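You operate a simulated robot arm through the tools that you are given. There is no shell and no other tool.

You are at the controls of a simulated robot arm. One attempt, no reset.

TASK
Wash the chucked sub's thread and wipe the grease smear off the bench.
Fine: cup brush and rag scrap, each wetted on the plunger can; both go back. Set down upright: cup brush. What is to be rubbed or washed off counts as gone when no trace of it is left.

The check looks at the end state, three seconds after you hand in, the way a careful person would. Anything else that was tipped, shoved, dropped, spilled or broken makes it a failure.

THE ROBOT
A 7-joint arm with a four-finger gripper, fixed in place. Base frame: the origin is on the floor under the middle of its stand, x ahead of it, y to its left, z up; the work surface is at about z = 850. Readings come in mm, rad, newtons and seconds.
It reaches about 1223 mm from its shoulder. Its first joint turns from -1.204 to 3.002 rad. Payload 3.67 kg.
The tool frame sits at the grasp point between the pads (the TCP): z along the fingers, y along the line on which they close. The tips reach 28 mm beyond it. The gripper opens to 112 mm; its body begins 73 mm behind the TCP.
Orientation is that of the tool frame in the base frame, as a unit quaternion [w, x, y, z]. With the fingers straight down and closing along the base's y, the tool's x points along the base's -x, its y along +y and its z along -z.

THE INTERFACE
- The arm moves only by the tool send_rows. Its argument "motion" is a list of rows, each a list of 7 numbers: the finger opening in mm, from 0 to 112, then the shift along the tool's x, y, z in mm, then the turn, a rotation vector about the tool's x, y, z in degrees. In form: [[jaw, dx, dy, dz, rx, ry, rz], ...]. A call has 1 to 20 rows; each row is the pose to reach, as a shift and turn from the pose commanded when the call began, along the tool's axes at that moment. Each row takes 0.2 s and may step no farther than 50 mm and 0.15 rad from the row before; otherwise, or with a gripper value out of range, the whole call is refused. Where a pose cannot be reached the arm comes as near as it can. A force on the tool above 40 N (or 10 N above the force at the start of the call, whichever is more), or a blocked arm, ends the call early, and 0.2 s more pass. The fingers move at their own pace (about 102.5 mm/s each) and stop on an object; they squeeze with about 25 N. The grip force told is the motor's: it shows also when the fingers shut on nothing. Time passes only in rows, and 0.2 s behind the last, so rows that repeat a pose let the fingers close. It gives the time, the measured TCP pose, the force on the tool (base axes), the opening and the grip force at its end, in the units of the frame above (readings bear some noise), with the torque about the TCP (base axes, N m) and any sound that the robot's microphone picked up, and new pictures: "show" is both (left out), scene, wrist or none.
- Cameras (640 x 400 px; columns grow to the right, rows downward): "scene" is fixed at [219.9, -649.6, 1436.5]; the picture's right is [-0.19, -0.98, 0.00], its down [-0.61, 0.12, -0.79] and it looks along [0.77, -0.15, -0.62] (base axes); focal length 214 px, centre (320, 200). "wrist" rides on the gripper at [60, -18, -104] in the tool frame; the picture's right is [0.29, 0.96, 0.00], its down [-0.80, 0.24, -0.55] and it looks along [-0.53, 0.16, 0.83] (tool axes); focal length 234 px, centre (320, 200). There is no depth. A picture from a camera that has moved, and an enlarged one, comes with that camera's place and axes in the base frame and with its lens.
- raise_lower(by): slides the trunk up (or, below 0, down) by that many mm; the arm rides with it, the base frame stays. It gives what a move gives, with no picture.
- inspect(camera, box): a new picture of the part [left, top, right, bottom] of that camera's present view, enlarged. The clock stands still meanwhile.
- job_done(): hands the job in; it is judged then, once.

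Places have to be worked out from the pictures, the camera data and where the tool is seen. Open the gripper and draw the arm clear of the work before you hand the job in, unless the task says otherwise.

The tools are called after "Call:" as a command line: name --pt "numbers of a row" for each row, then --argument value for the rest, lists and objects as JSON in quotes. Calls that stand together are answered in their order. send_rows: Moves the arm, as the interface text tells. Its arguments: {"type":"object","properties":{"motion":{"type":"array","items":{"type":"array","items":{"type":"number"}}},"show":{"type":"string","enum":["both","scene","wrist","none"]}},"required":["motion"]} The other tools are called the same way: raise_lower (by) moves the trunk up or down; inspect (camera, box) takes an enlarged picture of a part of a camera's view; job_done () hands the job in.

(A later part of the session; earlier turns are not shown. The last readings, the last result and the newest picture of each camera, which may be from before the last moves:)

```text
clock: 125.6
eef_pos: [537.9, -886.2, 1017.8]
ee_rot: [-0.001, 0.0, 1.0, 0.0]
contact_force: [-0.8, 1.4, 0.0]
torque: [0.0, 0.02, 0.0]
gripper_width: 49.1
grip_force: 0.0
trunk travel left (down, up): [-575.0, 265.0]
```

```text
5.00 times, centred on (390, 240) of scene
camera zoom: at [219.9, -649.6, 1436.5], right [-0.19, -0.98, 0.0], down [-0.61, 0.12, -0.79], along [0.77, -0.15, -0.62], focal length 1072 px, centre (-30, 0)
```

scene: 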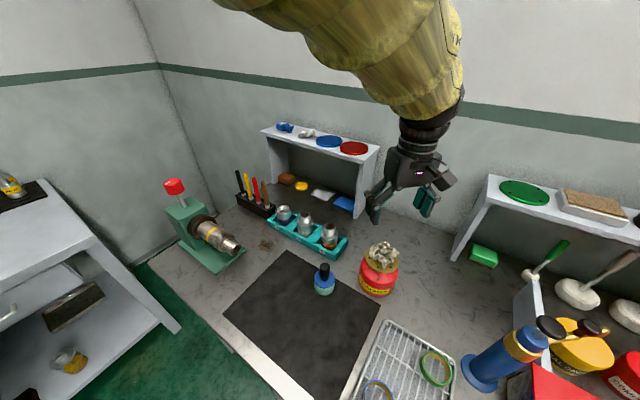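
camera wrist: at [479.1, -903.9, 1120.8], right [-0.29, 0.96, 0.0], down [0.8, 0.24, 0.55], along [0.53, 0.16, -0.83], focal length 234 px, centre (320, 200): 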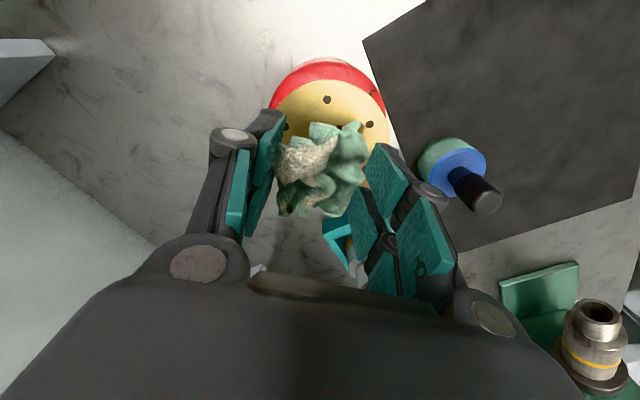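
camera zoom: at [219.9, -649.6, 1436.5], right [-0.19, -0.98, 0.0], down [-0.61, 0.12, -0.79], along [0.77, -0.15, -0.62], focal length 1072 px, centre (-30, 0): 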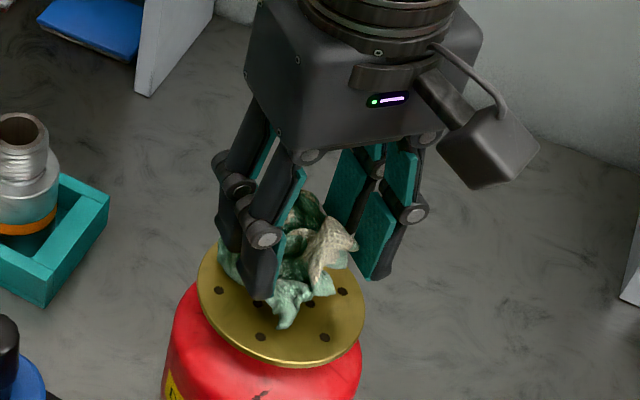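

With no squeeze left the rag settled back onto the dish. I open fully, rise and re-examine its shape to choose a better gripping direction.

Call:
send_rows --pt "55 0 0 0 0 0 0" --pt "65 0 0 0 0 0 0" --pt "85 0 0 0 0 0 0" --pt "110 0 0 0 0 0 0" --pt "110 0 0 -15 0 0 0" --pt "110 0 0 -45 0 0 0" --pt "110 0 0 -85 0 0 0" --pt "110 0 0 -110 0 0 0" --pt "110 0 0 -110 0 0 0" --show "wrist"

Call:
inspect --camera "wrist" --box '[260, 50, 400, 170]'

Call:
inspect --camera "scene" --box '[360, 220, 420, 280]'

```text
clock: 127.6
eef_pos: [538.5, -884.9, 1127.2]
ee_rot: [0.0, 0.0, 1.0, 0.0]
contact_force: [-0.1, 0.2, 0.1]
torque: [0.02, -0.01, 0.0]
gripper_width: 110.1
grip_force: 0.1
trunk travel left (down, up): [-575.0, 265.0]
camera wrist: at [479.1, -903.6, 1231.5], right [-0.29, 0.96, 0.0], down [0.8, 0.24, 0.55], along [0.53, 0.16, -0.83], focal length 234 px, centre (320, 200)
```

wrist: 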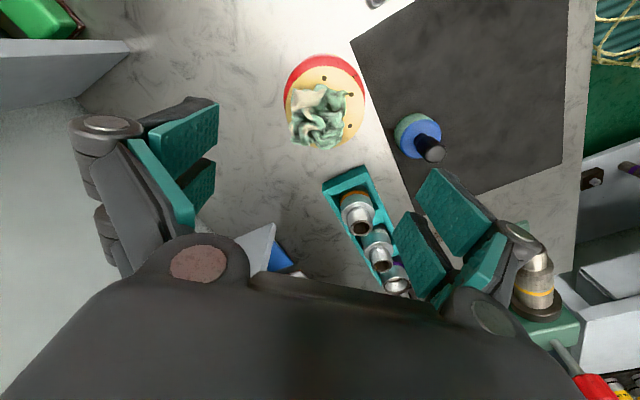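

```text
3.33 times, centred on (330, 110) of wrist
camera zoom: at [479.1, -903.6, 1231.5], right [-0.29, 0.96, 0.0], down [0.8, 0.24, 0.55], along [0.53, 0.16, -0.83], focal length 781 px, centre (287, 500)
```

zoom: 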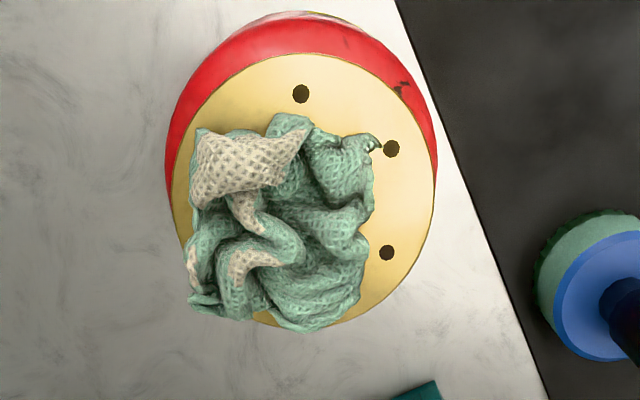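

```text
6.67 times, centred on (390, 250) of scene
camera zoom: at [219.9, -649.6, 1436.5], right [-0.19, -0.98, 0.0], down [-0.61, 0.12, -0.79], along [0.77, -0.15, -0.62], focal length 1430 px, centre (-147, -133)
```

zoom: 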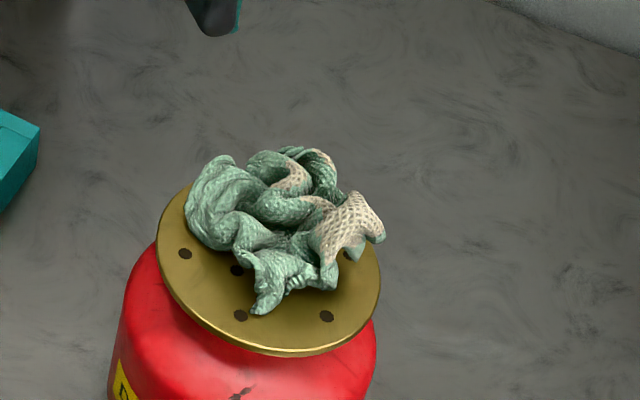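

The rag now sits squared-up with two straight parallel sides, their normal about 14° off base y, centre ≈ (543.5,-887.5). I yaw the gripper 14° to match those faces, descend and close.

Call:
send_rows --pt "110 -2 -1 35 0 0 -5" --pt "110 -4 -2 70 0 0 -10" --pt "110 -5 -2.6 100 0 0 -14" --pt "110 -5 -2.6 120 0 0 -14" --pt "110 -5 -2.6 131 0 0 -14" --pt "110 -5 -2.6 131 0 0 -14" --show "wrist"

Call:
inspect --camera "wrist" --box '[220, 80, 440, 260]'

Call:
inspect --camera "scene" --box '[340, 210, 440, 290]'

```text
clock: 129.0
eef_pos: [543.7, -890.9, 994.4]
ee_rot: [0.0, -0.122, 0.992, 0.001]
contact_force: [0.1, 0.6, -0.7]
torque: [0.0, -0.04, -0.01]
gripper_width: 109.8
grip_force: 0.1
trunk travel left (down, up): [-575.0, 265.0]
camera wrist: at [490.3, -922.7, 1099.2], right [-0.51, 0.86, 0.0], down [0.71, 0.42, 0.56], along [0.48, 0.28, -0.83], focal length 234 px, centre (320, 200)
```

wrist: 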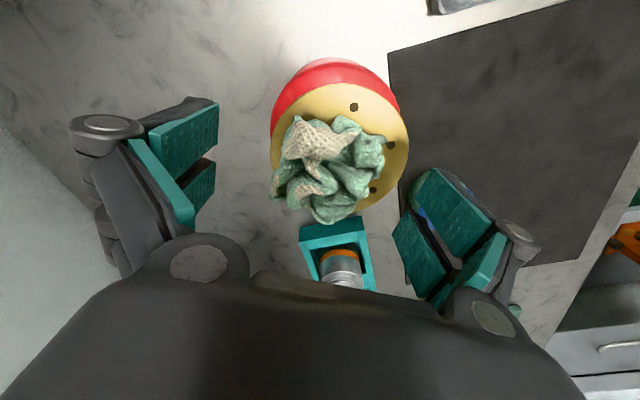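

```text
2.22 times, centred on (330, 170) of wrist
camera zoom: at [490.3, -922.7, 1099.2], right [-0.51, 0.86, 0.0], down [0.71, 0.42, 0.56], along [0.48, 0.28, -0.83], focal length 520 px, centre (298, 267)
```

zoom: 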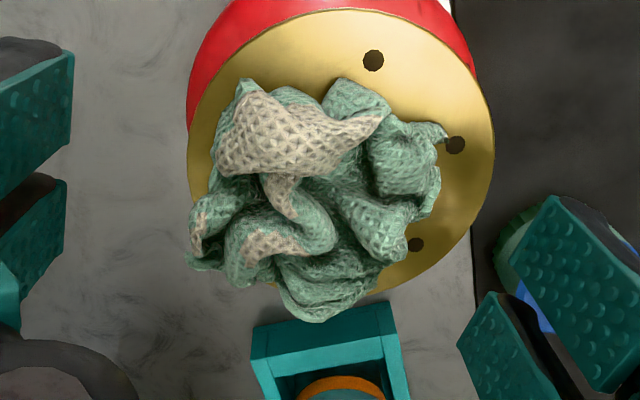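

```text
5.00 times, centred on (390, 250) of scene
camera zoom: at [219.9, -649.6, 1436.5], right [-0.19, -0.98, 0.0], down [-0.61, 0.12, -0.79], along [0.77, -0.15, -0.62], focal length 1072 px, centre (-30, -50)
```

zoom: 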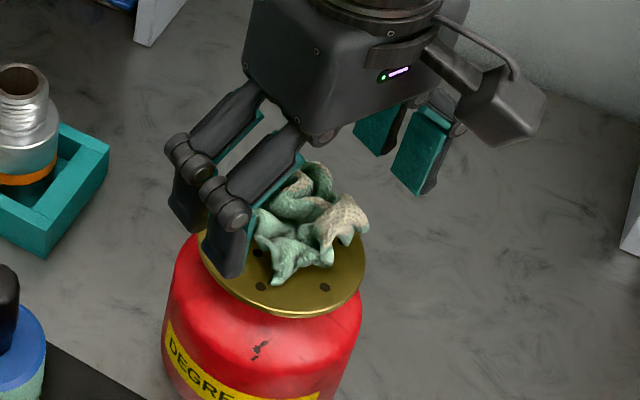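

The pads are parallel to the rag's faces now. I shift 4 mm along tool x and 2 mm along y to centre, then close.

Call:
send_rows --pt "110 2 1 0 0 0 0" --pt "110 4 2 0 0 0 0" --pt "90 4 2 0 0 0 0" --pt "75 4 2 0 0 0 0" --pt "60 4 2 0 0 0 0" --pt "40 4 2 0 0 0 0" --pt "20 4 2 0 0 0 0" --pt "0 4 2 0 0 0 0" --pt "0 4 2 0 0 0 0" --show "none"

Call:
send_rows --pt "0 0 0 -2 0 0 0" --pt "0 0 0 -5 0 0 0" --pt "0 0 0 -9 0 0 0" --pt "0 0 0 -14 0 0 0" --pt "0 0 0 -20 0 0 0" --pt "0 0 0 -25 0 0 0" --show "wrist"

```text
clock: 131.0
eef_pos: [538.2, -888.1, 996.2]
ee_rot: [0.0, -0.122, 0.992, -0.001]
contact_force: [0.5, -1.7, 1.1]
torque: [-0.01, 0.0, 0.01]
gripper_width: 57.2
grip_force: 25.1
trunk travel left (down, up): [-575.0, 265.0]
```

```text
clock: 132.4
eef_pos: [538.3, -887.6, 1021.8]
ee_rot: [0.0, -0.122, 0.993, 0.0]
contact_force: [-0.3, 0.8, -0.2]
torque: [0.0, 0.01, -0.01]
gripper_width: 57.0
grip_force: 25.7
trunk travel left (down, up): [-575.0, 265.0]
camera wrist: at [485.7, -918.3, 1125.8], right [-0.51, 0.86, 0.0], down [0.71, 0.43, 0.55], along [0.48, 0.28, -0.83], focal length 234 px, centre (320, 200)
```

wrist: 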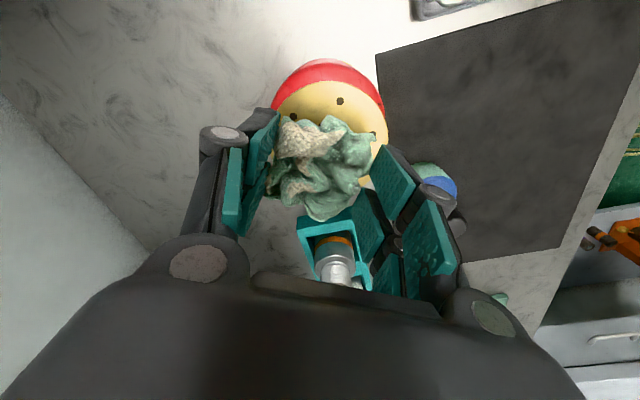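

The grip is much more stable (57.2 → 57.0 mm) and the rag is off the dish. I lift further slowly and keep checking the width.

Call:
send_rows --pt "0 0 0 -3 0 0 0" --pt "0 0 0 -8 0 0 0" --pt "0 0 0 -14 0 0 0" --pt "0 0 0 -20 0 0 0" --pt "0 0 0 -25 0 0 0" --pt "0 0 0 -28 0 0 0" --pt "0 0 0 -28 0 0 0" --show "none"

Call:
inspect --camera "scene" --box '[340, 200, 440, 290]'

Call:
inspect --camera "wrist" --box '[220, 80, 440, 260]'

```text
clock: 134.0
eef_pos: [539.2, -887.7, 1048.6]
ee_rot: [0.001, -0.122, 0.993, 0.0]
contact_force: [-0.2, 0.0, 0.0]
torque: [-0.02, 0.01, 0.0]
gripper_width: 57.5
grip_force: 24.7
trunk travel left (down, up): [-575.0, 265.0]
```

```text
4.44 times, centred on (390, 245) of scene
camera zoom: at [219.9, -649.6, 1436.5], right [-0.19, -0.98, 0.0], down [-0.61, 0.12, -0.79], along [0.77, -0.15, -0.62], focal length 953 px, centre (9, 0)
```

zoom: 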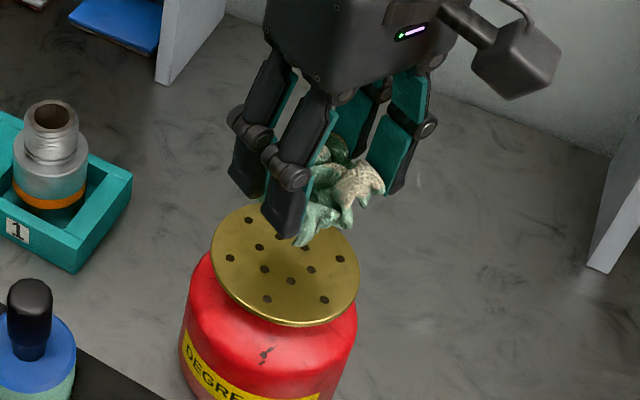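

```text
2.22 times, centred on (330, 170) of wrist
camera zoom: at [485.8, -918.4, 1153.8], right [-0.51, 0.86, 0.0], down [0.71, 0.43, 0.55], along [0.48, 0.28, -0.83], focal length 520 px, centre (298, 267)
```

zoom: 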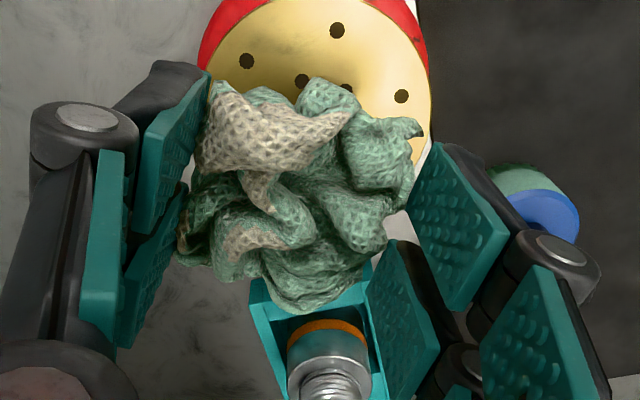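

The hold is stable at 57 mm. I carry the rag over toward the smear (732,-559), yawing gradually so the finger line runs parallel to the tray and the vise plate for clearance.

Call:
send_rows --pt "0 -1 1 0 0 0 0.2" --pt "0 -4 4 0 0 0 0.7" --pt "0 -8 8 0 0 0 1.3" --pt "0 -13 14 -1 0 0 2.2" --pt "0 -20 21 -1 0 0 3.3" --pt "0 -28 29 -1 0 0 4.6" --pt "0 -36 37 -2 0 0 5.9" --pt "0 -44 45 -2 0 0 7.3" --pt "0 -53 55 -3 0 0 8.8" --pt "0 -63 64 -3 0 0 10.3" --pt "0 -72 74 -4 0 0 11.9" --pt "0 -81 83 -4 0 0 13.4" --pt "0 -91 93 -5 0 0 15" --pt "0 -100 103 -5 0 0 16.5" --pt "0 -108 111 -6 0 0 17.8" --pt "0 -116 119 -6 0 0 19.1" --pt "0 -123 126 -7 0 0 20.2" --pt "0 -128 131 -7 0 0 21.1" --pt "0 -132 135 -7 0 0 21.8" --pt "0 -134 137 -7 0 0 22" --show "wrist"

```text
clock: 138.2
eef_pos: [636.7, -721.6, 1056.4]
ee_rot: [0.0, 0.07, 0.998, 0.001]
contact_force: [0.1, 1.1, -0.1]
torque: [0.02, 0.0, 0.0]
gripper_width: 57.0
grip_force: 25.4
trunk travel left (down, up): [-575.0, 265.0]
camera wrist: at [574.4, -730.9, 1160.6], right [-0.15, 0.99, 0.0], down [0.82, 0.13, 0.55], along [0.55, 0.08, -0.83], focal length 234 px, centre (320, 200)
```

wrist: 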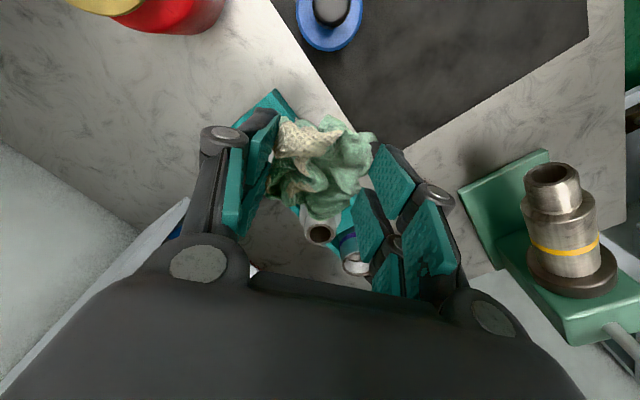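

Still 57 mm. I take the second half of the carry to right above the smear.

Call:
send_rows --pt "0 -1 2 0 0 0 0.2" --pt "0 -2 5 0 0 0 0.7" --pt "0 -4 10 0 0 0 1.3" --pt "0 -7 17 0 0 0 2.2" --pt "0 -11 26 0 0 0 3.3" --pt "0 -15 37 0 0 0 4.6" --pt "0 -19 47 0 0 0 5.9" --pt "0 -24 57 0 0 0 7.3" --pt "0 -29 70 0 0 0 8.8" --pt "0 -34 82 0 0 0 10.3" --pt "0 -39 94 0 0 0 11.9" --pt "0 -44 106 2 0 0 13.4" --pt "0 -49 118 4 0 0 15" --pt "0 -54 131 7 0 0 16.5" --pt "0 -58 141 10 0 0 17.8" --pt "0 -62 152 14 0 0 19.1" --pt "0 -66 160 18 0 0 20.2" --pt "0 -69 167 22 0 0 21.1" --pt "0 -71 172 25 0 0 21.8" --pt "0 -72 174 26 0 0 22" --show "both"

Call:
inspect --camera "scene" --box '[200, 170, 320, 280]'

```text
clock: 142.4
eef_pos: [732.3, -561.1, 1031.0]
ee_rot: [-0.001, 0.259, 0.966, 0.0]
contact_force: [0.4, -1.0, 0.0]
torque: [0.02, 0.02, 0.02]
gripper_width: 57.0
grip_force: 25.6
trunk travel left (down, up): [-575.0, 265.0]
camera wrist: at [671.1, -544.8, 1134.4], right [0.23, 0.97, 0.0], down [0.81, -0.19, 0.55], along [0.54, -0.13, -0.83], focal length 234 px, centre (320, 200)
```

scene: 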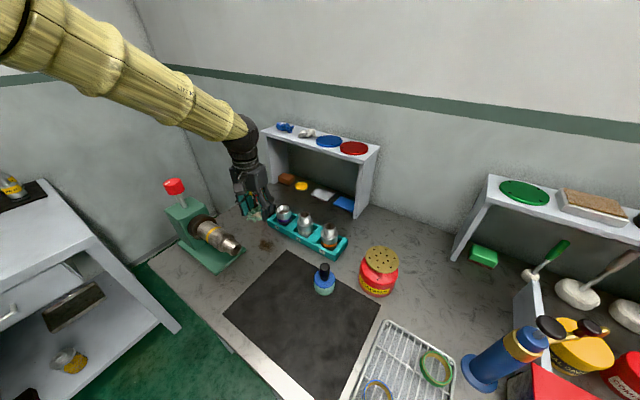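
wrist: 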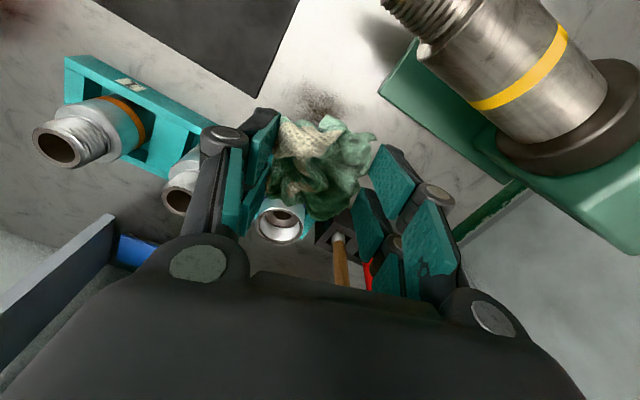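

```text
3.64 times, centred on (260, 225) of scene
camera zoom: at [219.9, -649.6, 1436.5], right [-0.19, -0.98, 0.0], down [-0.61, 0.12, -0.79], along [0.77, -0.15, -0.62], focal length 780 px, centre (538, 109)
```

zoom: 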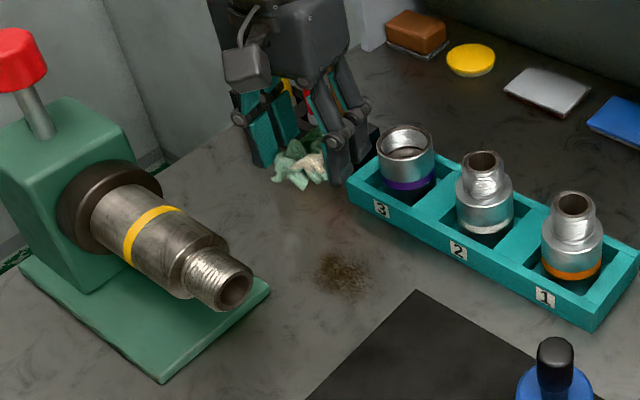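

Everything is clear: tray ≈27 mm beyond the fingers, vise plate ≈18 mm. I descend over the smear to just above the bench.

Call:
send_rows --pt "0 0 0 3 0 0 0" --pt "0 0 0 8 0 0 0" --pt "0 0 0 15 0 0 0" --pt "0 0 0 24 0 0 0" --pt "0 0 0 35 0 0 0" --pt "0 0 0 47 0 0 0" --pt "0 0 0 60 0 0 0" --pt "0 0 0 73 0 0 0" --pt "0 0 0 86 0 0 0" --pt "0 0 0 98 0 0 0" --pt "0 0 0 109 0 0 0" --pt "0 0 0 118 0 0 0" --pt "0 0 0 125 0 0 0" --pt "0 0 0 129 0 0 0" --pt "0 0 0 130 0 0 0" --show "wrist"

Call:
inspect --camera "scene" --box '[210, 190, 310, 270]'

```text
clock: 145.6
eef_pos: [731.2, -559.7, 900.0]
ee_rot: [0.0, 0.258, 0.966, 0.001]
contact_force: [1.2, -0.9, -0.3]
torque: [0.0, -0.02, 0.01]
gripper_width: 56.8
grip_force: 24.9
trunk travel left (down, up): [-575.0, 265.0]
camera wrist: at [670.7, -544.7, 1003.7], right [0.23, 0.97, 0.0], down [0.81, -0.19, 0.55], along [0.54, -0.13, -0.83], focal length 234 px, centre (320, 200)
```

wrist: 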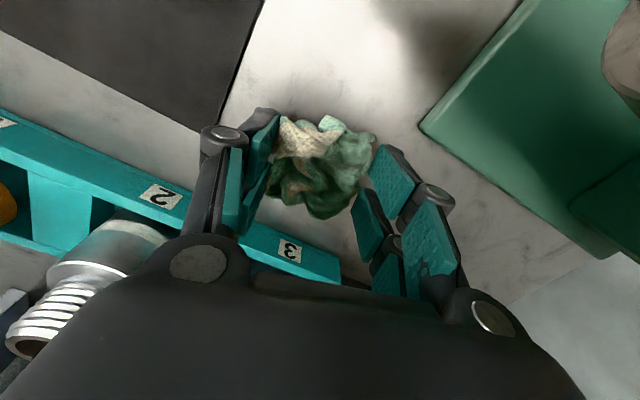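

```text
5.00 times, centred on (260, 230) of scene
camera zoom: at [219.9, -649.6, 1436.5], right [-0.19, -0.98, 0.0], down [-0.61, 0.12, -0.79], along [0.77, -0.15, -0.62], focal length 1072 px, centre (620, 50)
```

zoom: 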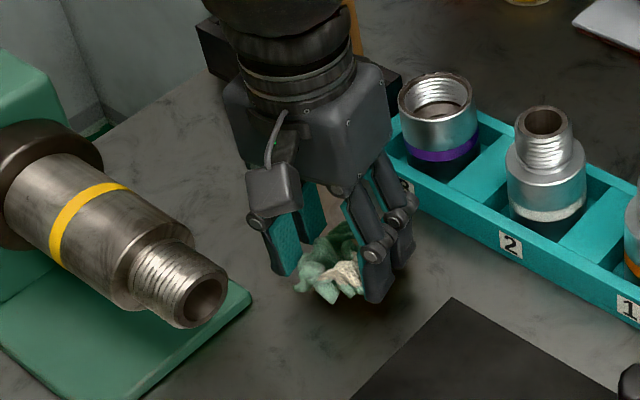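

The rag covers the smear. I lower in small steps until it presses lightly on the bench.

Call:
send_rows --pt "0 0 0 3 0 0 0" --pt "0 0 0 6 0 0 0" --pt "0 0 0 9 0 0 0" --pt "0 0 0 11 0 0 0" --pt "0 0 0 13 0 0 0" --pt "0 0 0 13 0 0 0" --show "none"

```text
clock: 147.0
eef_pos: [729.6, -559.6, 890.2]
ee_rot: [0.003, 0.259, 0.966, 0.0]
contact_force: [3.8, -2.2, 23.3]
torque: [-0.91, -0.28, 0.12]
gripper_width: 57.1
grip_force: 24.7
trunk travel left (down, up): [-575.0, 265.0]
```

The rag presses the bench with ~23 N at this depth; I ease up about 1.5 mm and rub over the smear in a raster pattern.

Call:
send_rows --pt "0 0 3 -1.5 0 0 0" --pt "0 0 9 -1.5 0 0 0" --pt "0 3 14 -1.5 0 0 0" --pt "0 6 9 -1.5 0 0 0" --pt "0 6 0 -1.5 0 0 0" --pt "0 6 -9 -1.5 0 0 0" --pt "0 9 -14 -1.5 0 0 0" --pt "0 11 -8 -1.5 0 0 0" --pt "0 11 1 -1.5 0 0 0" --pt "0 11 10 -1.5 0 0 0" --pt "0 6 14 -1.5 0 0 0" --pt "0 -1 14 -1.5 0 0 0" --pt "0 -5 10 -1.5 0 0 0" --pt "0 -5 1 -1.5 0 0 0" --pt "0 -5 -8 -1.5 0 0 0" --pt "0 -8 -14 -1.5 0 0 0" --pt "0 -11 -8 -1.5 0 0 0" --pt "0 -11 1 -1.5 0 0 0" --pt "0 -8 8 -1.5 0 0 0" --pt "0 0 8 -1.5 0 0 0" --show "wrist"

Call:
inspect --camera "scene" --box '[210, 190, 310, 270]'

```text
clock: 151.2
eef_pos: [735.7, -550.7, 889.0]
ee_rot: [0.001, 0.259, 0.966, 0.0]
contact_force: [5.9, -2.0, 12.7]
torque: [-0.37, -0.12, 0.14]
gripper_width: 57.1
grip_force: 25.5
trunk travel left (down, up): [-575.0, 265.0]
camera wrist: at [675.7, -536.3, 993.3], right [0.23, 0.97, 0.0], down [0.81, -0.19, 0.56], along [0.54, -0.13, -0.83], focal length 234 px, centre (320, 200)
```

wrist: 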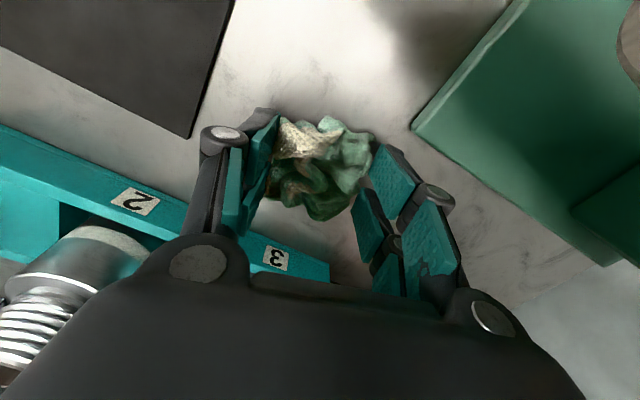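

```text
5.00 times, centred on (260, 230) of scene
camera zoom: at [219.9, -649.6, 1436.5], right [-0.19, -0.98, 0.0], down [-0.61, 0.12, -0.79], along [0.77, -0.15, -0.62], focal length 1072 px, centre (620, 50)
```

zoom: 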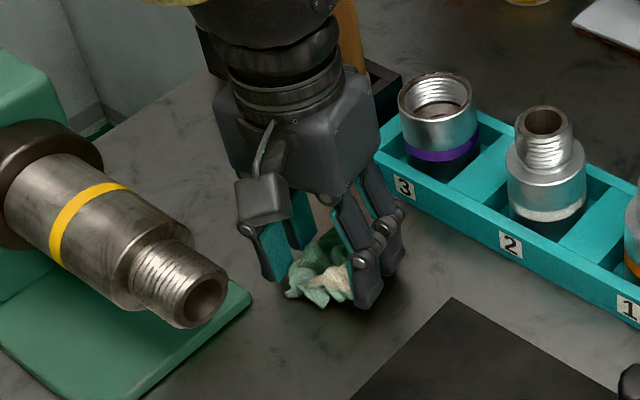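

Rubbing goes well, the grip is unchanged and the rag has picked up brown grease. I make a second, somewhat wider pass.

Call:
send_rows --pt "0 4 3 0 0 0 0" --pt "0 10 6 0 0 0 0" --pt "0 14 0 0 0 0 0" --pt "0 14 -9 0 0 0 0" --pt "0 14 -18 0 0 0 0" --pt "0 12 -26 0 0 0 0" --pt "0 5 -28 0 0 0 0" --pt "0 0 -22 0 0 0 0" --pt "0 0 -13 0 0 0 0" --pt "0 0 -4 0 0 0 0" --pt "0 -3 5 0 0 0 0" --pt "0 -8 8 0 0 0 0" --pt "0 -13 2 0 0 0 0" --pt "0 -14 -7 0 0 0 0" --pt "0 -14 -16 0 0 0 0" --pt "0 -12 -24 0 0 0 0" --pt "0 -6 -27 0 0 0 0" --pt "0 2 -22 0 0 0 0" --pt "0 5 -13 0 0 0 0" --pt "0 0 -8 0 0 0 0" --show "none"

Call:
send_rows --pt "0 0 0 -2 0 0 0" --pt "0 0 0 -5 0 0 0" --pt "0 0 0 -10 0 0 0" --pt "0 0 0 -17 0 0 0" --pt "0 0 0 -26 0 0 0" --pt "0 0 0 -36 0 0 0" --pt "0 0 0 -47 0 0 0" --pt "0 0 0 -58 0 0 0" --pt "0 0 0 -69 0 0 0" --pt "0 0 0 -80 0 0 0" --pt "0 0 0 -90 0 0 0" --pt "0 0 0 -97 0 0 0" --pt "0 0 0 -100 0 0 0" --pt "0 0 0 -100 0 0 0" --show "both"

Call:
inspect --camera "scene" --box '[220, 210, 300, 270]'

Call:
inspect --camera "wrist" --box '[240, 50, 420, 230]'

```text
clock: 155.4
eef_pos: [729.3, -557.9, 890.4]
ee_rot: [0.0, 0.258, 0.966, 0.001]
contact_force: [-5.7, -0.6, 6.7]
torque: [-0.21, 0.24, -0.13]
gripper_width: 57.2
grip_force: 25.2
trunk travel left (down, up): [-575.0, 265.0]
```

```text
clock: 158.4
eef_pos: [730.4, -559.0, 988.1]
ee_rot: [0.0, 0.259, 0.966, 0.001]
contact_force: [0.7, -0.5, -0.4]
torque: [-0.04, 0.01, -0.03]
gripper_width: 57.0
grip_force: 25.3
trunk travel left (down, up): [-575.0, 265.0]
camera wrist: at [670.7, -545.2, 1092.5], right [0.23, 0.97, 0.0], down [0.81, -0.19, 0.55], along [0.54, -0.13, -0.83], focal length 234 px, centre (320, 200)
```

scene: 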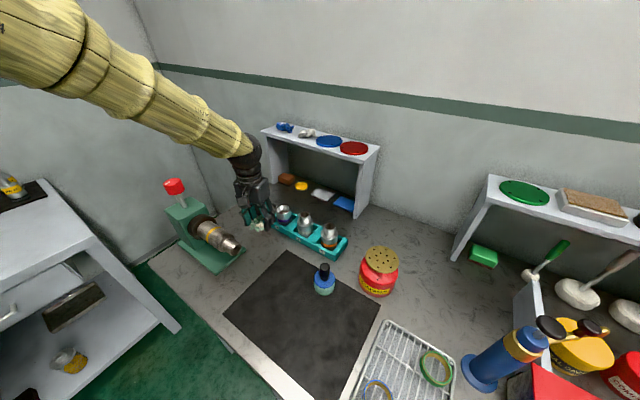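
wrist: 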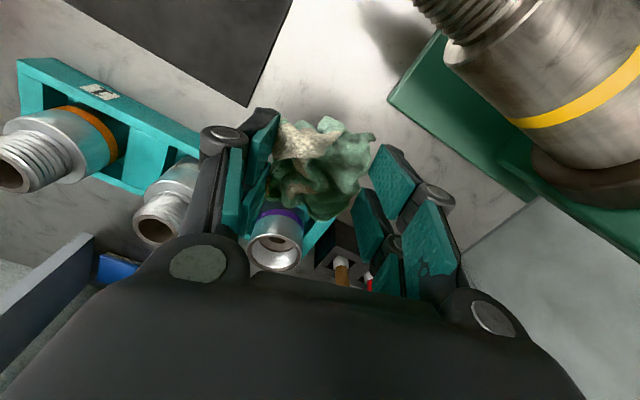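

```text
6.67 times, centred on (260, 240) of scene
camera zoom: at [219.9, -649.6, 1436.5], right [-0.19, -0.98, 0.0], down [-0.61, 0.12, -0.79], along [0.77, -0.15, -0.62], focal length 1430 px, centre (720, -67)
```

zoom: 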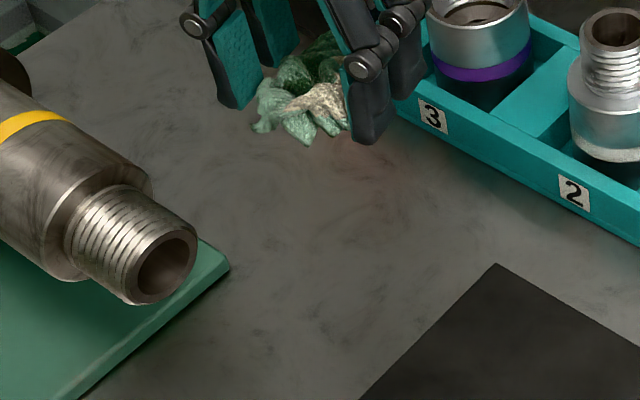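

```text
2.22 times, centred on (330, 140) of wrist
camera zoom: at [670.7, -545.2, 1092.5], right [0.23, 0.97, 0.0], down [0.81, -0.19, 0.55], along [0.54, -0.13, -0.83], focal length 520 px, centre (298, 333)
```

zoom: 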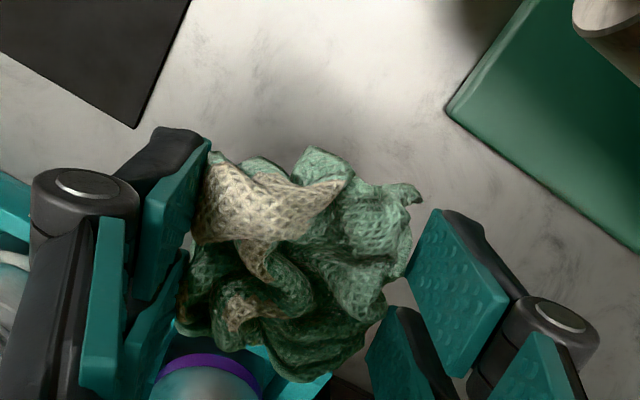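

The smear's spot looks clean; I zoom in hard on that patch to look for any residue.

Call:
inspect --camera "scene" --box '[250, 230, 284, 260]'

Call:
inspect --camera "wrist" --box '[250, 40, 400, 140]'

```text
13.33 times, centred on (267, 245) of scene
camera zoom: at [219.9, -649.6, 1436.5], right [-0.19, -0.98, 0.0], down [-0.61, 0.12, -0.79], along [0.77, -0.15, -0.62], focal length 2860 px, centre (1027, -400)
```

zoom: 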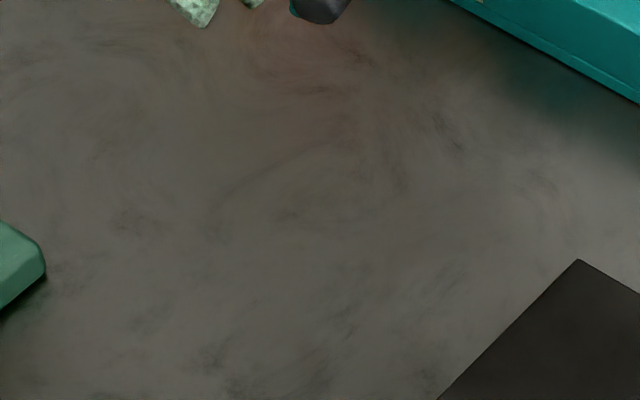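

```text
4.00 times, centred on (325, 90) of wrist
camera zoom: at [670.7, -545.2, 1092.5], right [0.23, 0.97, 0.0], down [0.81, -0.19, 0.55], along [0.54, -0.13, -0.83], focal length 937 px, centre (300, 640)
```

zoom: 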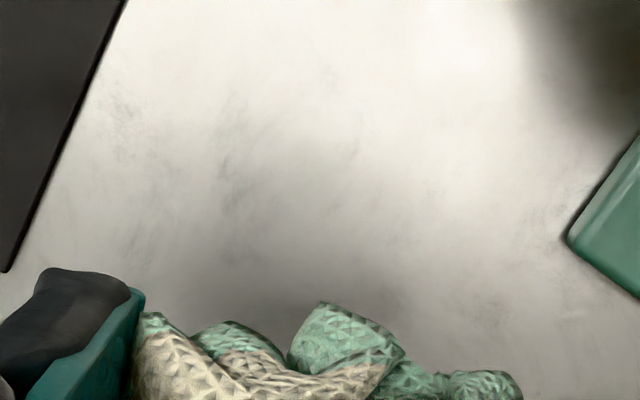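

The bench is clean – only its own marbling is left. I carry the rag back toward its place on the mat, turning the yaw back to neutral on the way.

Call:
send_rows --pt "0 1 -1 0 0 0 -0.2" --pt "0 4 -4 -1 0 0 -0.5" --pt "0 8 -9 -1 0 0 -0.9" --pt "0 13 -14 -2 0 0 -1.5" --pt "0 19 -21 -3 0 0 -2.3" --pt "0 27 -30 -5 0 0 -3.2" --pt "0 34 -39 -6 0 0 -4.1" --pt "0 42 -47 -7 0 0 -5" --pt "0 51 -57 -9 0 0 -6" --pt "0 60 -67 -10 0 0 -7" --pt "0 69 -77 -12 0 0 -8.1" --pt "0 78 -87 -13 0 0 -9.2" --pt "0 87 -97 -15 0 0 -10.2" --pt "0 96 -107 -17 0 0 -11.3" --pt "0 103 -116 -18 0 0 -12.2" --pt "0 111 -124 -19 0 0 -13.1" --pt "0 117 -132 -20 0 0 -13.8" --pt "0 122 -137 -21 0 0 -14.4" --pt "0 126 -142 -22 0 0 -14.9" --pt "0 128 -143 -22 0 0 -15" --show "none"

```text
clock: 162.6
eef_pos: [549.0, -619.1, 1010.8]
ee_rot: [0.0, 0.131, 0.991, 0.001]
contact_force: [-0.4, -0.7, 0.5]
torque: [-0.02, 0.01, -0.01]
gripper_width: 56.9
grip_force: 25.4
trunk travel left (down, up): [-575.0, 265.0]
```

Grip holds at 57 mm. I check the now unobstructed smear spot and continue to above the rag's home.

Call:
inspect --camera "scene" --box '[240, 225, 295, 262]'

Call:
send_rows --pt "0 2 -1 0 0 0 -0.2" --pt "0 5 -3 1 0 0 -0.5" --pt "0 10 -6 2 0 0 -0.9" --pt "0 16 -11 3 0 0 -1.5" --pt "0 24 -16 5 0 0 -2.3" --pt "0 34 -22 7 0 0 -3.2" --pt "0 44 -28 9 0 0 -4.1" --pt "0 54 -35 12 0 0 -5" --pt "0 65 -42 15 0 0 -6" --pt "0 76 -49 18 0 0 -7" --pt "0 88 -57 22 0 0 -8.1" --pt "0 99 -64 26 0 0 -9.2" --pt "0 110 -71 30 0 0 -10.2" --pt "0 122 -79 34 0 0 -11.3" --pt "0 131 -85 38 0 0 -12.2" --pt "0 141 -91 42 0 0 -13.1" --pt "0 149 -97 45 0 0 -13.8" --pt "0 156 -101 48 0 0 -14.4" --pt "0 161 -104 50 0 0 -14.9" --pt "0 162 -105 50 0 0 -15" --show "both"

```text
10.81 times, centred on (268, 244) of scene
camera zoom: at [219.9, -649.6, 1436.5], right [-0.19, -0.98, 0.0], down [-0.61, 0.12, -0.79], along [0.77, -0.15, -0.62], focal length 2319 px, centre (888, -270)
```

zoom: 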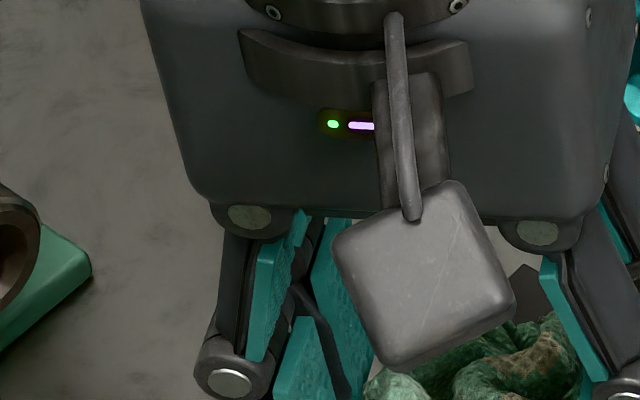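

```text
clock: 166.8
eef_pos: [365.5, -678.4, 959.9]
ee_rot: [0.001, 0.0, 1.0, 0.0]
contact_force: [0.5, 0.3, -0.3]
torque: [-0.03, 0.0, 0.03]
gripper_width: 56.9
grip_force: 25.6
trunk travel left (down, up): [-575.0, 265.0]
camera wrist: at [305.8, -696.7, 1064.4], right [-0.29, 0.96, 0.0], down [0.8, 0.24, 0.55], along [0.53, 0.16, -0.83], focal length 234 px, centre (320, 200)
```

scene: 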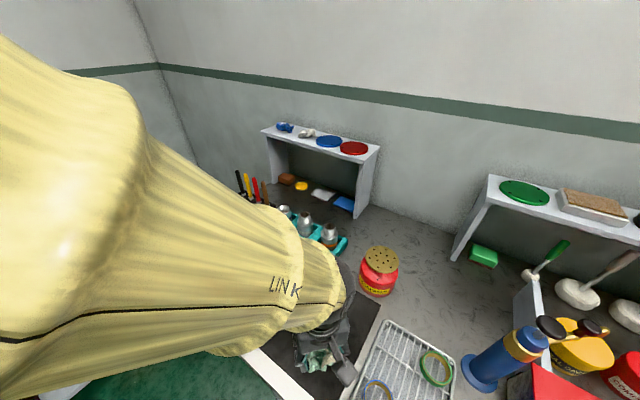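
wrist: 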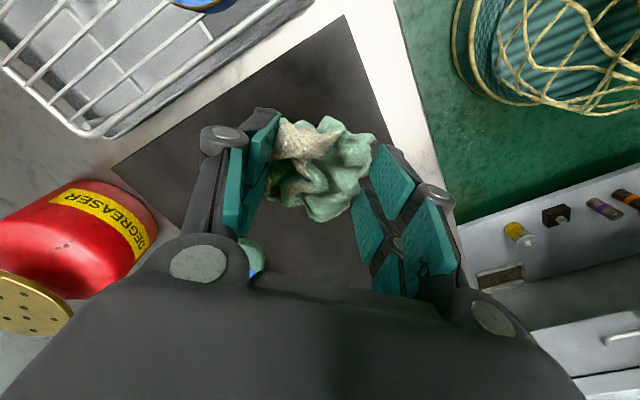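

I lower the rag toward the mat at its original spot.

Call:
send_rows --pt "0 0 0 3 0 0 0" --pt "0 0 0 8 0 0 0" --pt "0 0 0 15 0 0 0" --pt "0 0 0 23 0 0 0" --pt "0 0 0 31 0 0 0" --pt "0 0 0 39 0 0 0" --pt "0 0 0 47 0 0 0" --pt "0 0 0 54 0 0 0" --pt "0 0 0 59 0 0 0" --pt "0 0 0 62 0 0 0" --pt "0 0 0 64 0 0 0" --pt "0 0 0 65 0 0 0" --pt "0 0 0 65 0 0 0" --show "none"

```text
clock: 169.6
eef_pos: [365.0, -679.9, 897.3]
ee_rot: [0.001, 0.001, 1.0, 0.0]
contact_force: [0.7, 0.6, 0.2]
torque: [0.0, -0.01, -0.02]
gripper_width: 56.9
grip_force: 25.2
trunk travel left (down, up): [-575.0, 265.0]
```

Call:
send_rows --pt "0 0 0 1 0 0 0" --pt "0 0 0 2 0 0 0" --pt "0 0 0 3 0 0 0" --pt "0 0 0 3 0 0 0" --show "wrist"

```text
clock: 170.6
eef_pos: [365.1, -679.5, 894.9]
ee_rot: [0.0, 0.0, 1.0, -0.001]
contact_force: [-0.3, -1.9, 20.1]
torque: [-0.58, -0.48, -0.02]
gripper_width: 56.8
grip_force: 24.9
trunk travel left (down, up): [-575.0, 265.0]
camera wrist: at [305.6, -696.1, 998.4], right [-0.29, 0.96, 0.0], down [0.8, 0.24, 0.56], along [0.53, 0.16, -0.83], focal length 234 px, centre (320, 200)
```

wrist: 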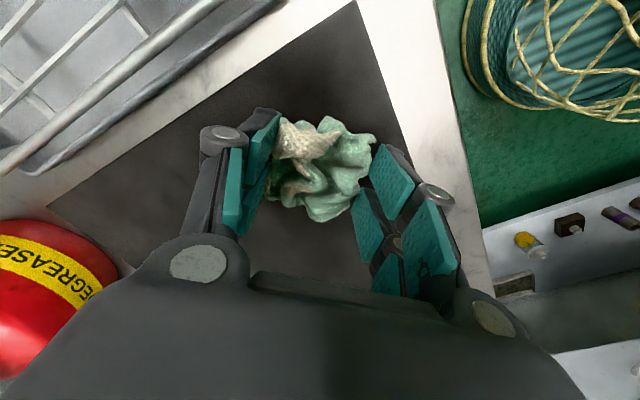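

The rag rests on the mat (20 N). I ease up 1.5 mm, open the fingers step by step and rise.

Call:
send_rows --pt "0 0 0 -1.5 0 0 0" --pt "58 0 0 -1.5 0 0 0" --pt "62 0 0 -1.5 0 0 0" --pt "72 0 0 -1.5 0 0 0" --pt "85 0 0 -1.5 0 0 0" --pt "100 0 0 -1.5 0 0 0" --pt "110 0 0 -1.5 0 0 0" --pt "110 0 0 -10 0 0 0" --pt "110 0 0 -30 0 0 0" --pt "110 0 0 -65 0 0 0" --pt "110 0 0 -105 0 0 0" --pt "110 0 0 -145 0 0 0" --pt "110 0 0 -160 0 0 0" --show "both"

Call:
inspect --camera "scene" --box '[270, 310, 370, 400]'

```text
clock: 173.4
eef_pos: [365.5, -678.5, 1052.7]
ee_rot: [0.001, 0.0, 1.0, 0.0]
contact_force: [0.2, 0.6, 0.2]
torque: [0.02, 0.02, 0.01]
gripper_width: 110.1
grip_force: 0.1
trunk travel left (down, up): [-575.0, 265.0]
camera wrist: at [305.6, -696.5, 1156.1], right [-0.29, 0.96, 0.0], down [0.8, 0.24, 0.55], along [0.53, 0.16, -0.83], focal length 234 px, centre (320, 200)
```

scene: 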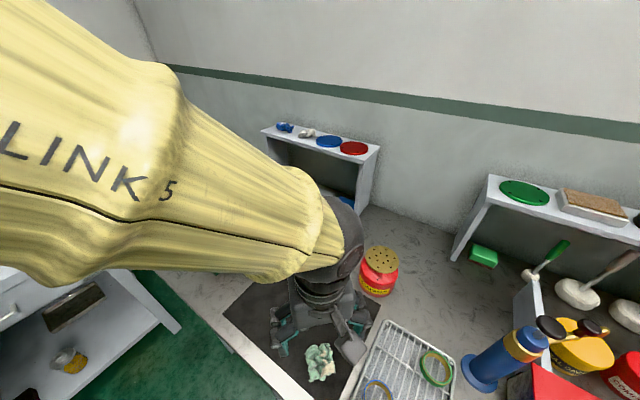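
wrist: 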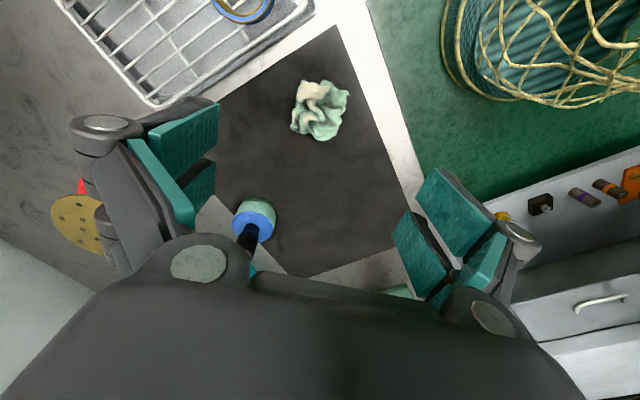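

```text
4.44 times, centred on (320, 355) of scene
camera zoom: at [219.9, -649.6, 1436.5], right [-0.19, -0.98, 0.0], down [-0.61, 0.12, -0.79], along [0.77, -0.15, -0.62], focal length 953 px, centre (320, -489)
```

zoom: 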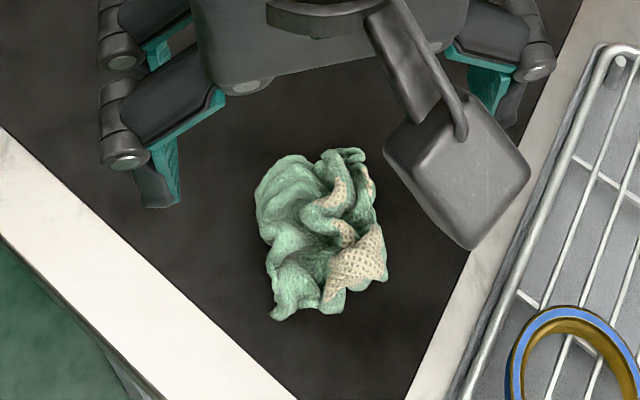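

Rag is back at its spot. With the gripper empty I go to the other side (left) of the sub to check the thread's far side with the wrist camera.

Call:
send_rows --pt "100 0 20 -35 0 0 0" --pt "80 -10 55 -65 0 0 0" --pt "60 -30 95 -80 0 0 0" --pt "40 -50 135 -90 0 0 0" --pt "40 -72 175 -97 0 0 0" --pt "40 -95 215 -97 0 0 0" --pt "40 -115 255 -97 0 0 0" --pt "40 -135 295 -97 0 0 0" --pt "40 -135 310 -97 0 0 0" --pt "40 -135 310 -97 0 0 0" --show "both"

```text
clock: 175.6
eef_pos: [500.9, -370.4, 1150.2]
ee_rot: [0.0, 0.0, 1.0, 0.0]
contact_force: [-0.3, -0.1, -0.6]
torque: [0.06, 0.01, -0.02]
gripper_width: 39.9
grip_force: 0.0
trunk travel left (down, up): [-575.0, 265.0]
camera wrist: at [441.0, -387.4, 1253.6], right [-0.29, 0.96, 0.0], down [0.8, 0.24, 0.55], along [0.53, 0.16, -0.83], focal length 234 px, centre (320, 200)
```

scene: 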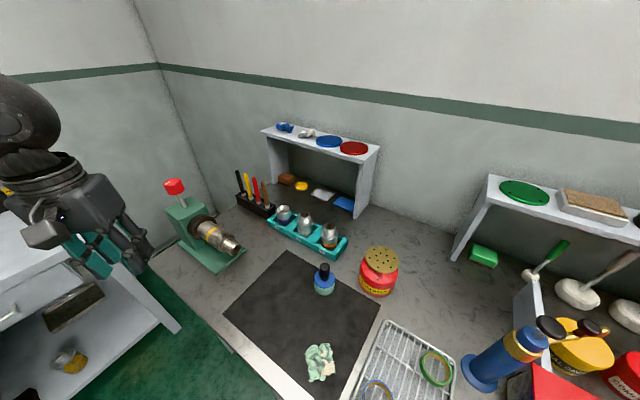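
wrist: 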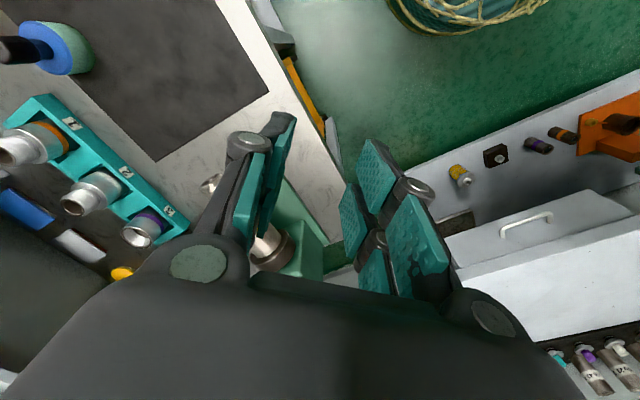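

The scene camera is unobstructed; I check smear spot and the thread there, and shift the gripper further left to see the thread's other side.

Call:
inspect --camera "scene" --box '[240, 225, 295, 262]'

Call:
send_rows --pt "40 0 40 0 0 0 0" --pt "40 0 80 0 0 0 0" --pt "40 0 115 0 0 0 0" --pt "40 0 115 0 0 0 0" --show "wrist"

Call:
inspect --camera "scene" --box '[160, 165, 260, 280]'

```text
10.81 times, centred on (268, 244) of scene
camera zoom: at [219.9, -649.6, 1436.5], right [-0.19, -0.98, 0.0], down [-0.61, 0.12, -0.79], along [0.77, -0.15, -0.62], focal length 2319 px, centre (888, -270)
```

zoom: 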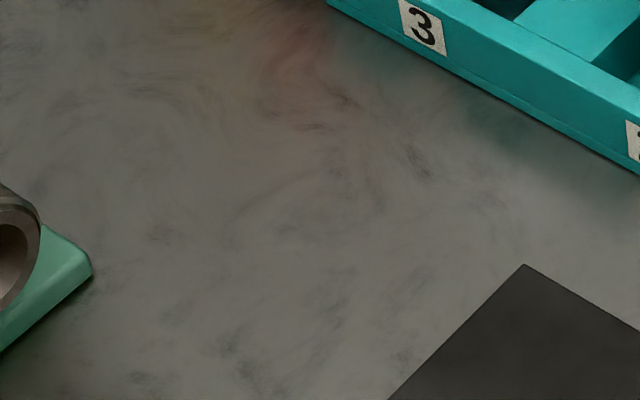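

```text
clock: 176.6
eef_pos: [524.3, -284.4, 1122.2]
ee_rot: [-0.004, 0.012, 0.999, 0.049]
contact_force: [0.2, -1.2, 0.3]
torque: [0.0, 0.0, 0.02]
gripper_width: 39.9
grip_force: 0.1
out of reach, approached as far as the arm can: row 2, 3, 4
trunk travel left (down, up): [-575.0, 265.0]
camera wrist: at [465.6, -310.8, 1224.3], right [-0.26, 0.96, 0.1], down [0.81, 0.17, 0.57], along [0.53, 0.23, -0.82], focal length 234 px, centre (320, 200)
```

wrist: 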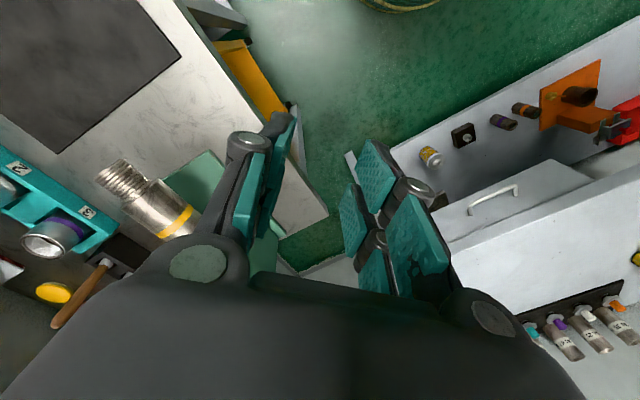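

```text
3.48 times, centred on (210, 222) of scene
camera zoom: at [219.9, -649.6, 1436.5], right [-0.19, -0.98, 0.0], down [-0.61, 0.12, -0.79], along [0.77, -0.15, -0.62], focal length 746 px, centre (703, 122)
```

zoom: 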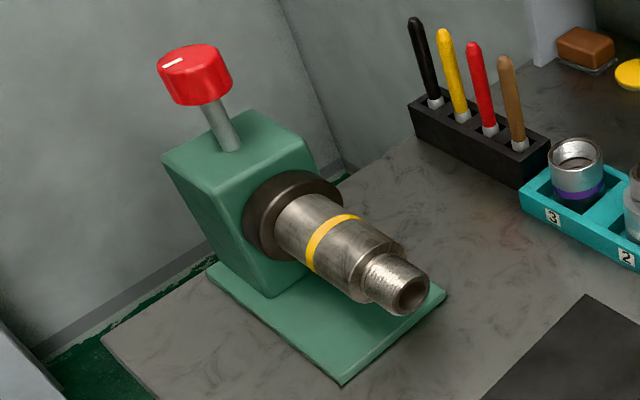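

The bench spot is clean (only marbling, plus a reflection of the red handle by the tray). Now a close look at the thread's far side.

Call:
inspect --camera "wrist" --box '[80, 140, 210, 245]'

Call:
inspect --camera "wrist" --box '[90, 150, 150, 205]'

Call:
inspect --camera "scene" --box '[285, 240, 425, 390]'

```text
3.81 times, centred on (145, 192) of wrist
camera zoom: at [465.6, -310.8, 1224.3], right [-0.26, 0.96, 0.1], down [0.81, 0.17, 0.57], along [0.53, 0.23, -0.82], focal length 892 px, centre (987, 229)
```

zoom: 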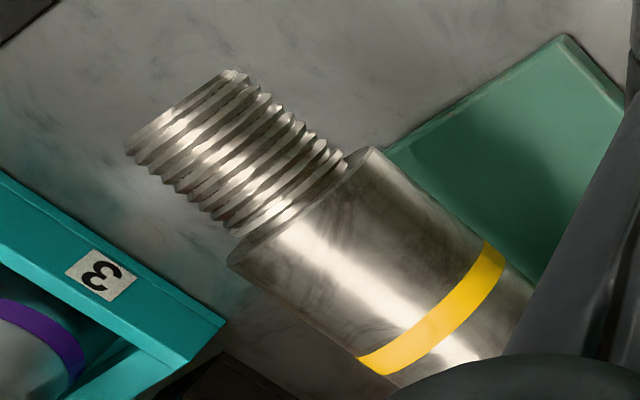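

```text
7.27 times, centred on (120, 178) of wrist
camera zoom: at [465.6, -310.8, 1224.3], right [-0.26, 0.96, 0.1], down [0.81, 0.17, 0.57], along [0.53, 0.23, -0.82], focal length 1703 px, centre (1774, 364)
```

zoom: 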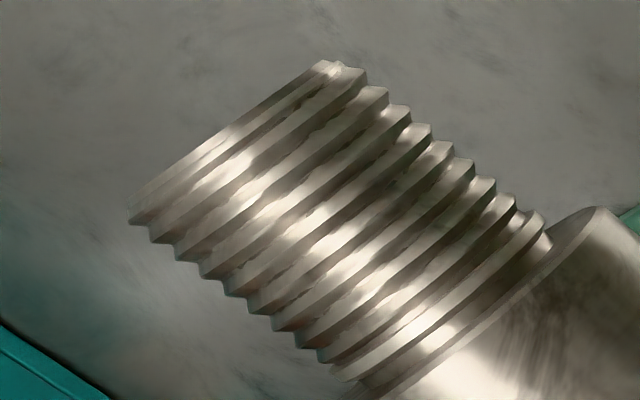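

```text
2.67 times, centred on (355, 315) of scene
camera zoom: at [219.9, -649.6, 1436.5], right [-0.19, -0.98, 0.0], down [-0.61, 0.12, -0.79], along [0.77, -0.15, -0.62], focal length 572 px, centre (227, -107)
```

zoom: 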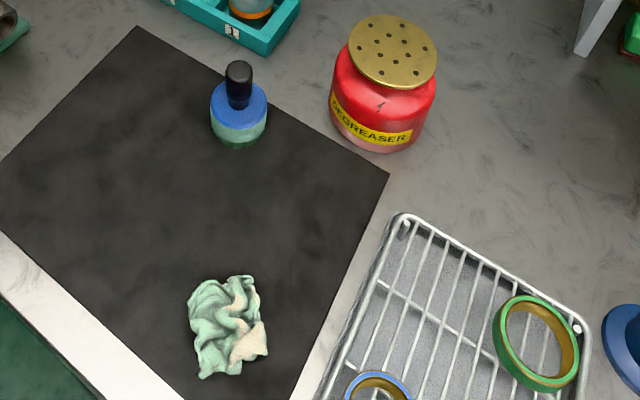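

All visible sides of the thread, the bench spot, brush, rag and can look right. To be certain of the thread's underside I'll look from below: first back to the stand-off in front of the pin.

Call:
send_rows --pt "30 -5 -40 2 0 0 0" --pt "20 -10 -80 4 0 0 0" --pt "10 -16 -122 6 0 0 0" --pt "10 -22 -165 9 0 0 0" --pt "10 -29 -208 12 0 0 0" --pt "10 -36 -250 15 0 0 0" --pt "10 -43 -292 18 0 0 0" --pt "10 -49 -331 20 0 0 0" --pt "10 -49 -331 20 0 0 0" --show "none"

Call:
send_rows --pt "10 0 0 0 -5 -5 0" --pt "10 0 0 0 -10.5 -10.5 0" --pt "10 0 0 0 -16 -16 0" --pt "10 0 0 0 -21.5 -21.5 0" --pt "10 0 0 0 -27 -27 0" --pt "10 0 0 0 -32.5 -32.5 0" --pt "10 0 0 0 -38 -38 0" --pt "10 0 0 0 -43.5 -43.5 0" --pt "10 0 0 0 -49 -49 0" --pt "10 0 0 0 -54.5 -54.5 0" --pt "10 0 0 0 -60 -60 0" --pt "10 0 0 0 -63.6 -63.6 0" --pt "10 0 0 0 -63.6 -63.6 0" --show "none"

```text
clock: 178.6
eef_pos: [572.9, -602.5, 1113.5]
ee_rot: [0.0, -0.002, 1.0, -0.001]
contact_force: [0.0, 1.0, 0.5]
torque: [-0.05, 0.0, 0.03]
gripper_width: 10.1
grip_force: 0.1
trunk travel left (down, up): [-575.0, 265.0]
```

```text
clock: 181.4
eef_pos: [575.1, -605.7, 1112.1]
ee_rot: [0.5, 0.0, 0.707, 0.499]
contact_force: [0.2, 0.7, -0.1]
torque: [-0.02, -0.01, 0.01]
gripper_width: 10.2
grip_force: 0.2
trunk travel left (down, up): [-575.0, 265.0]
```

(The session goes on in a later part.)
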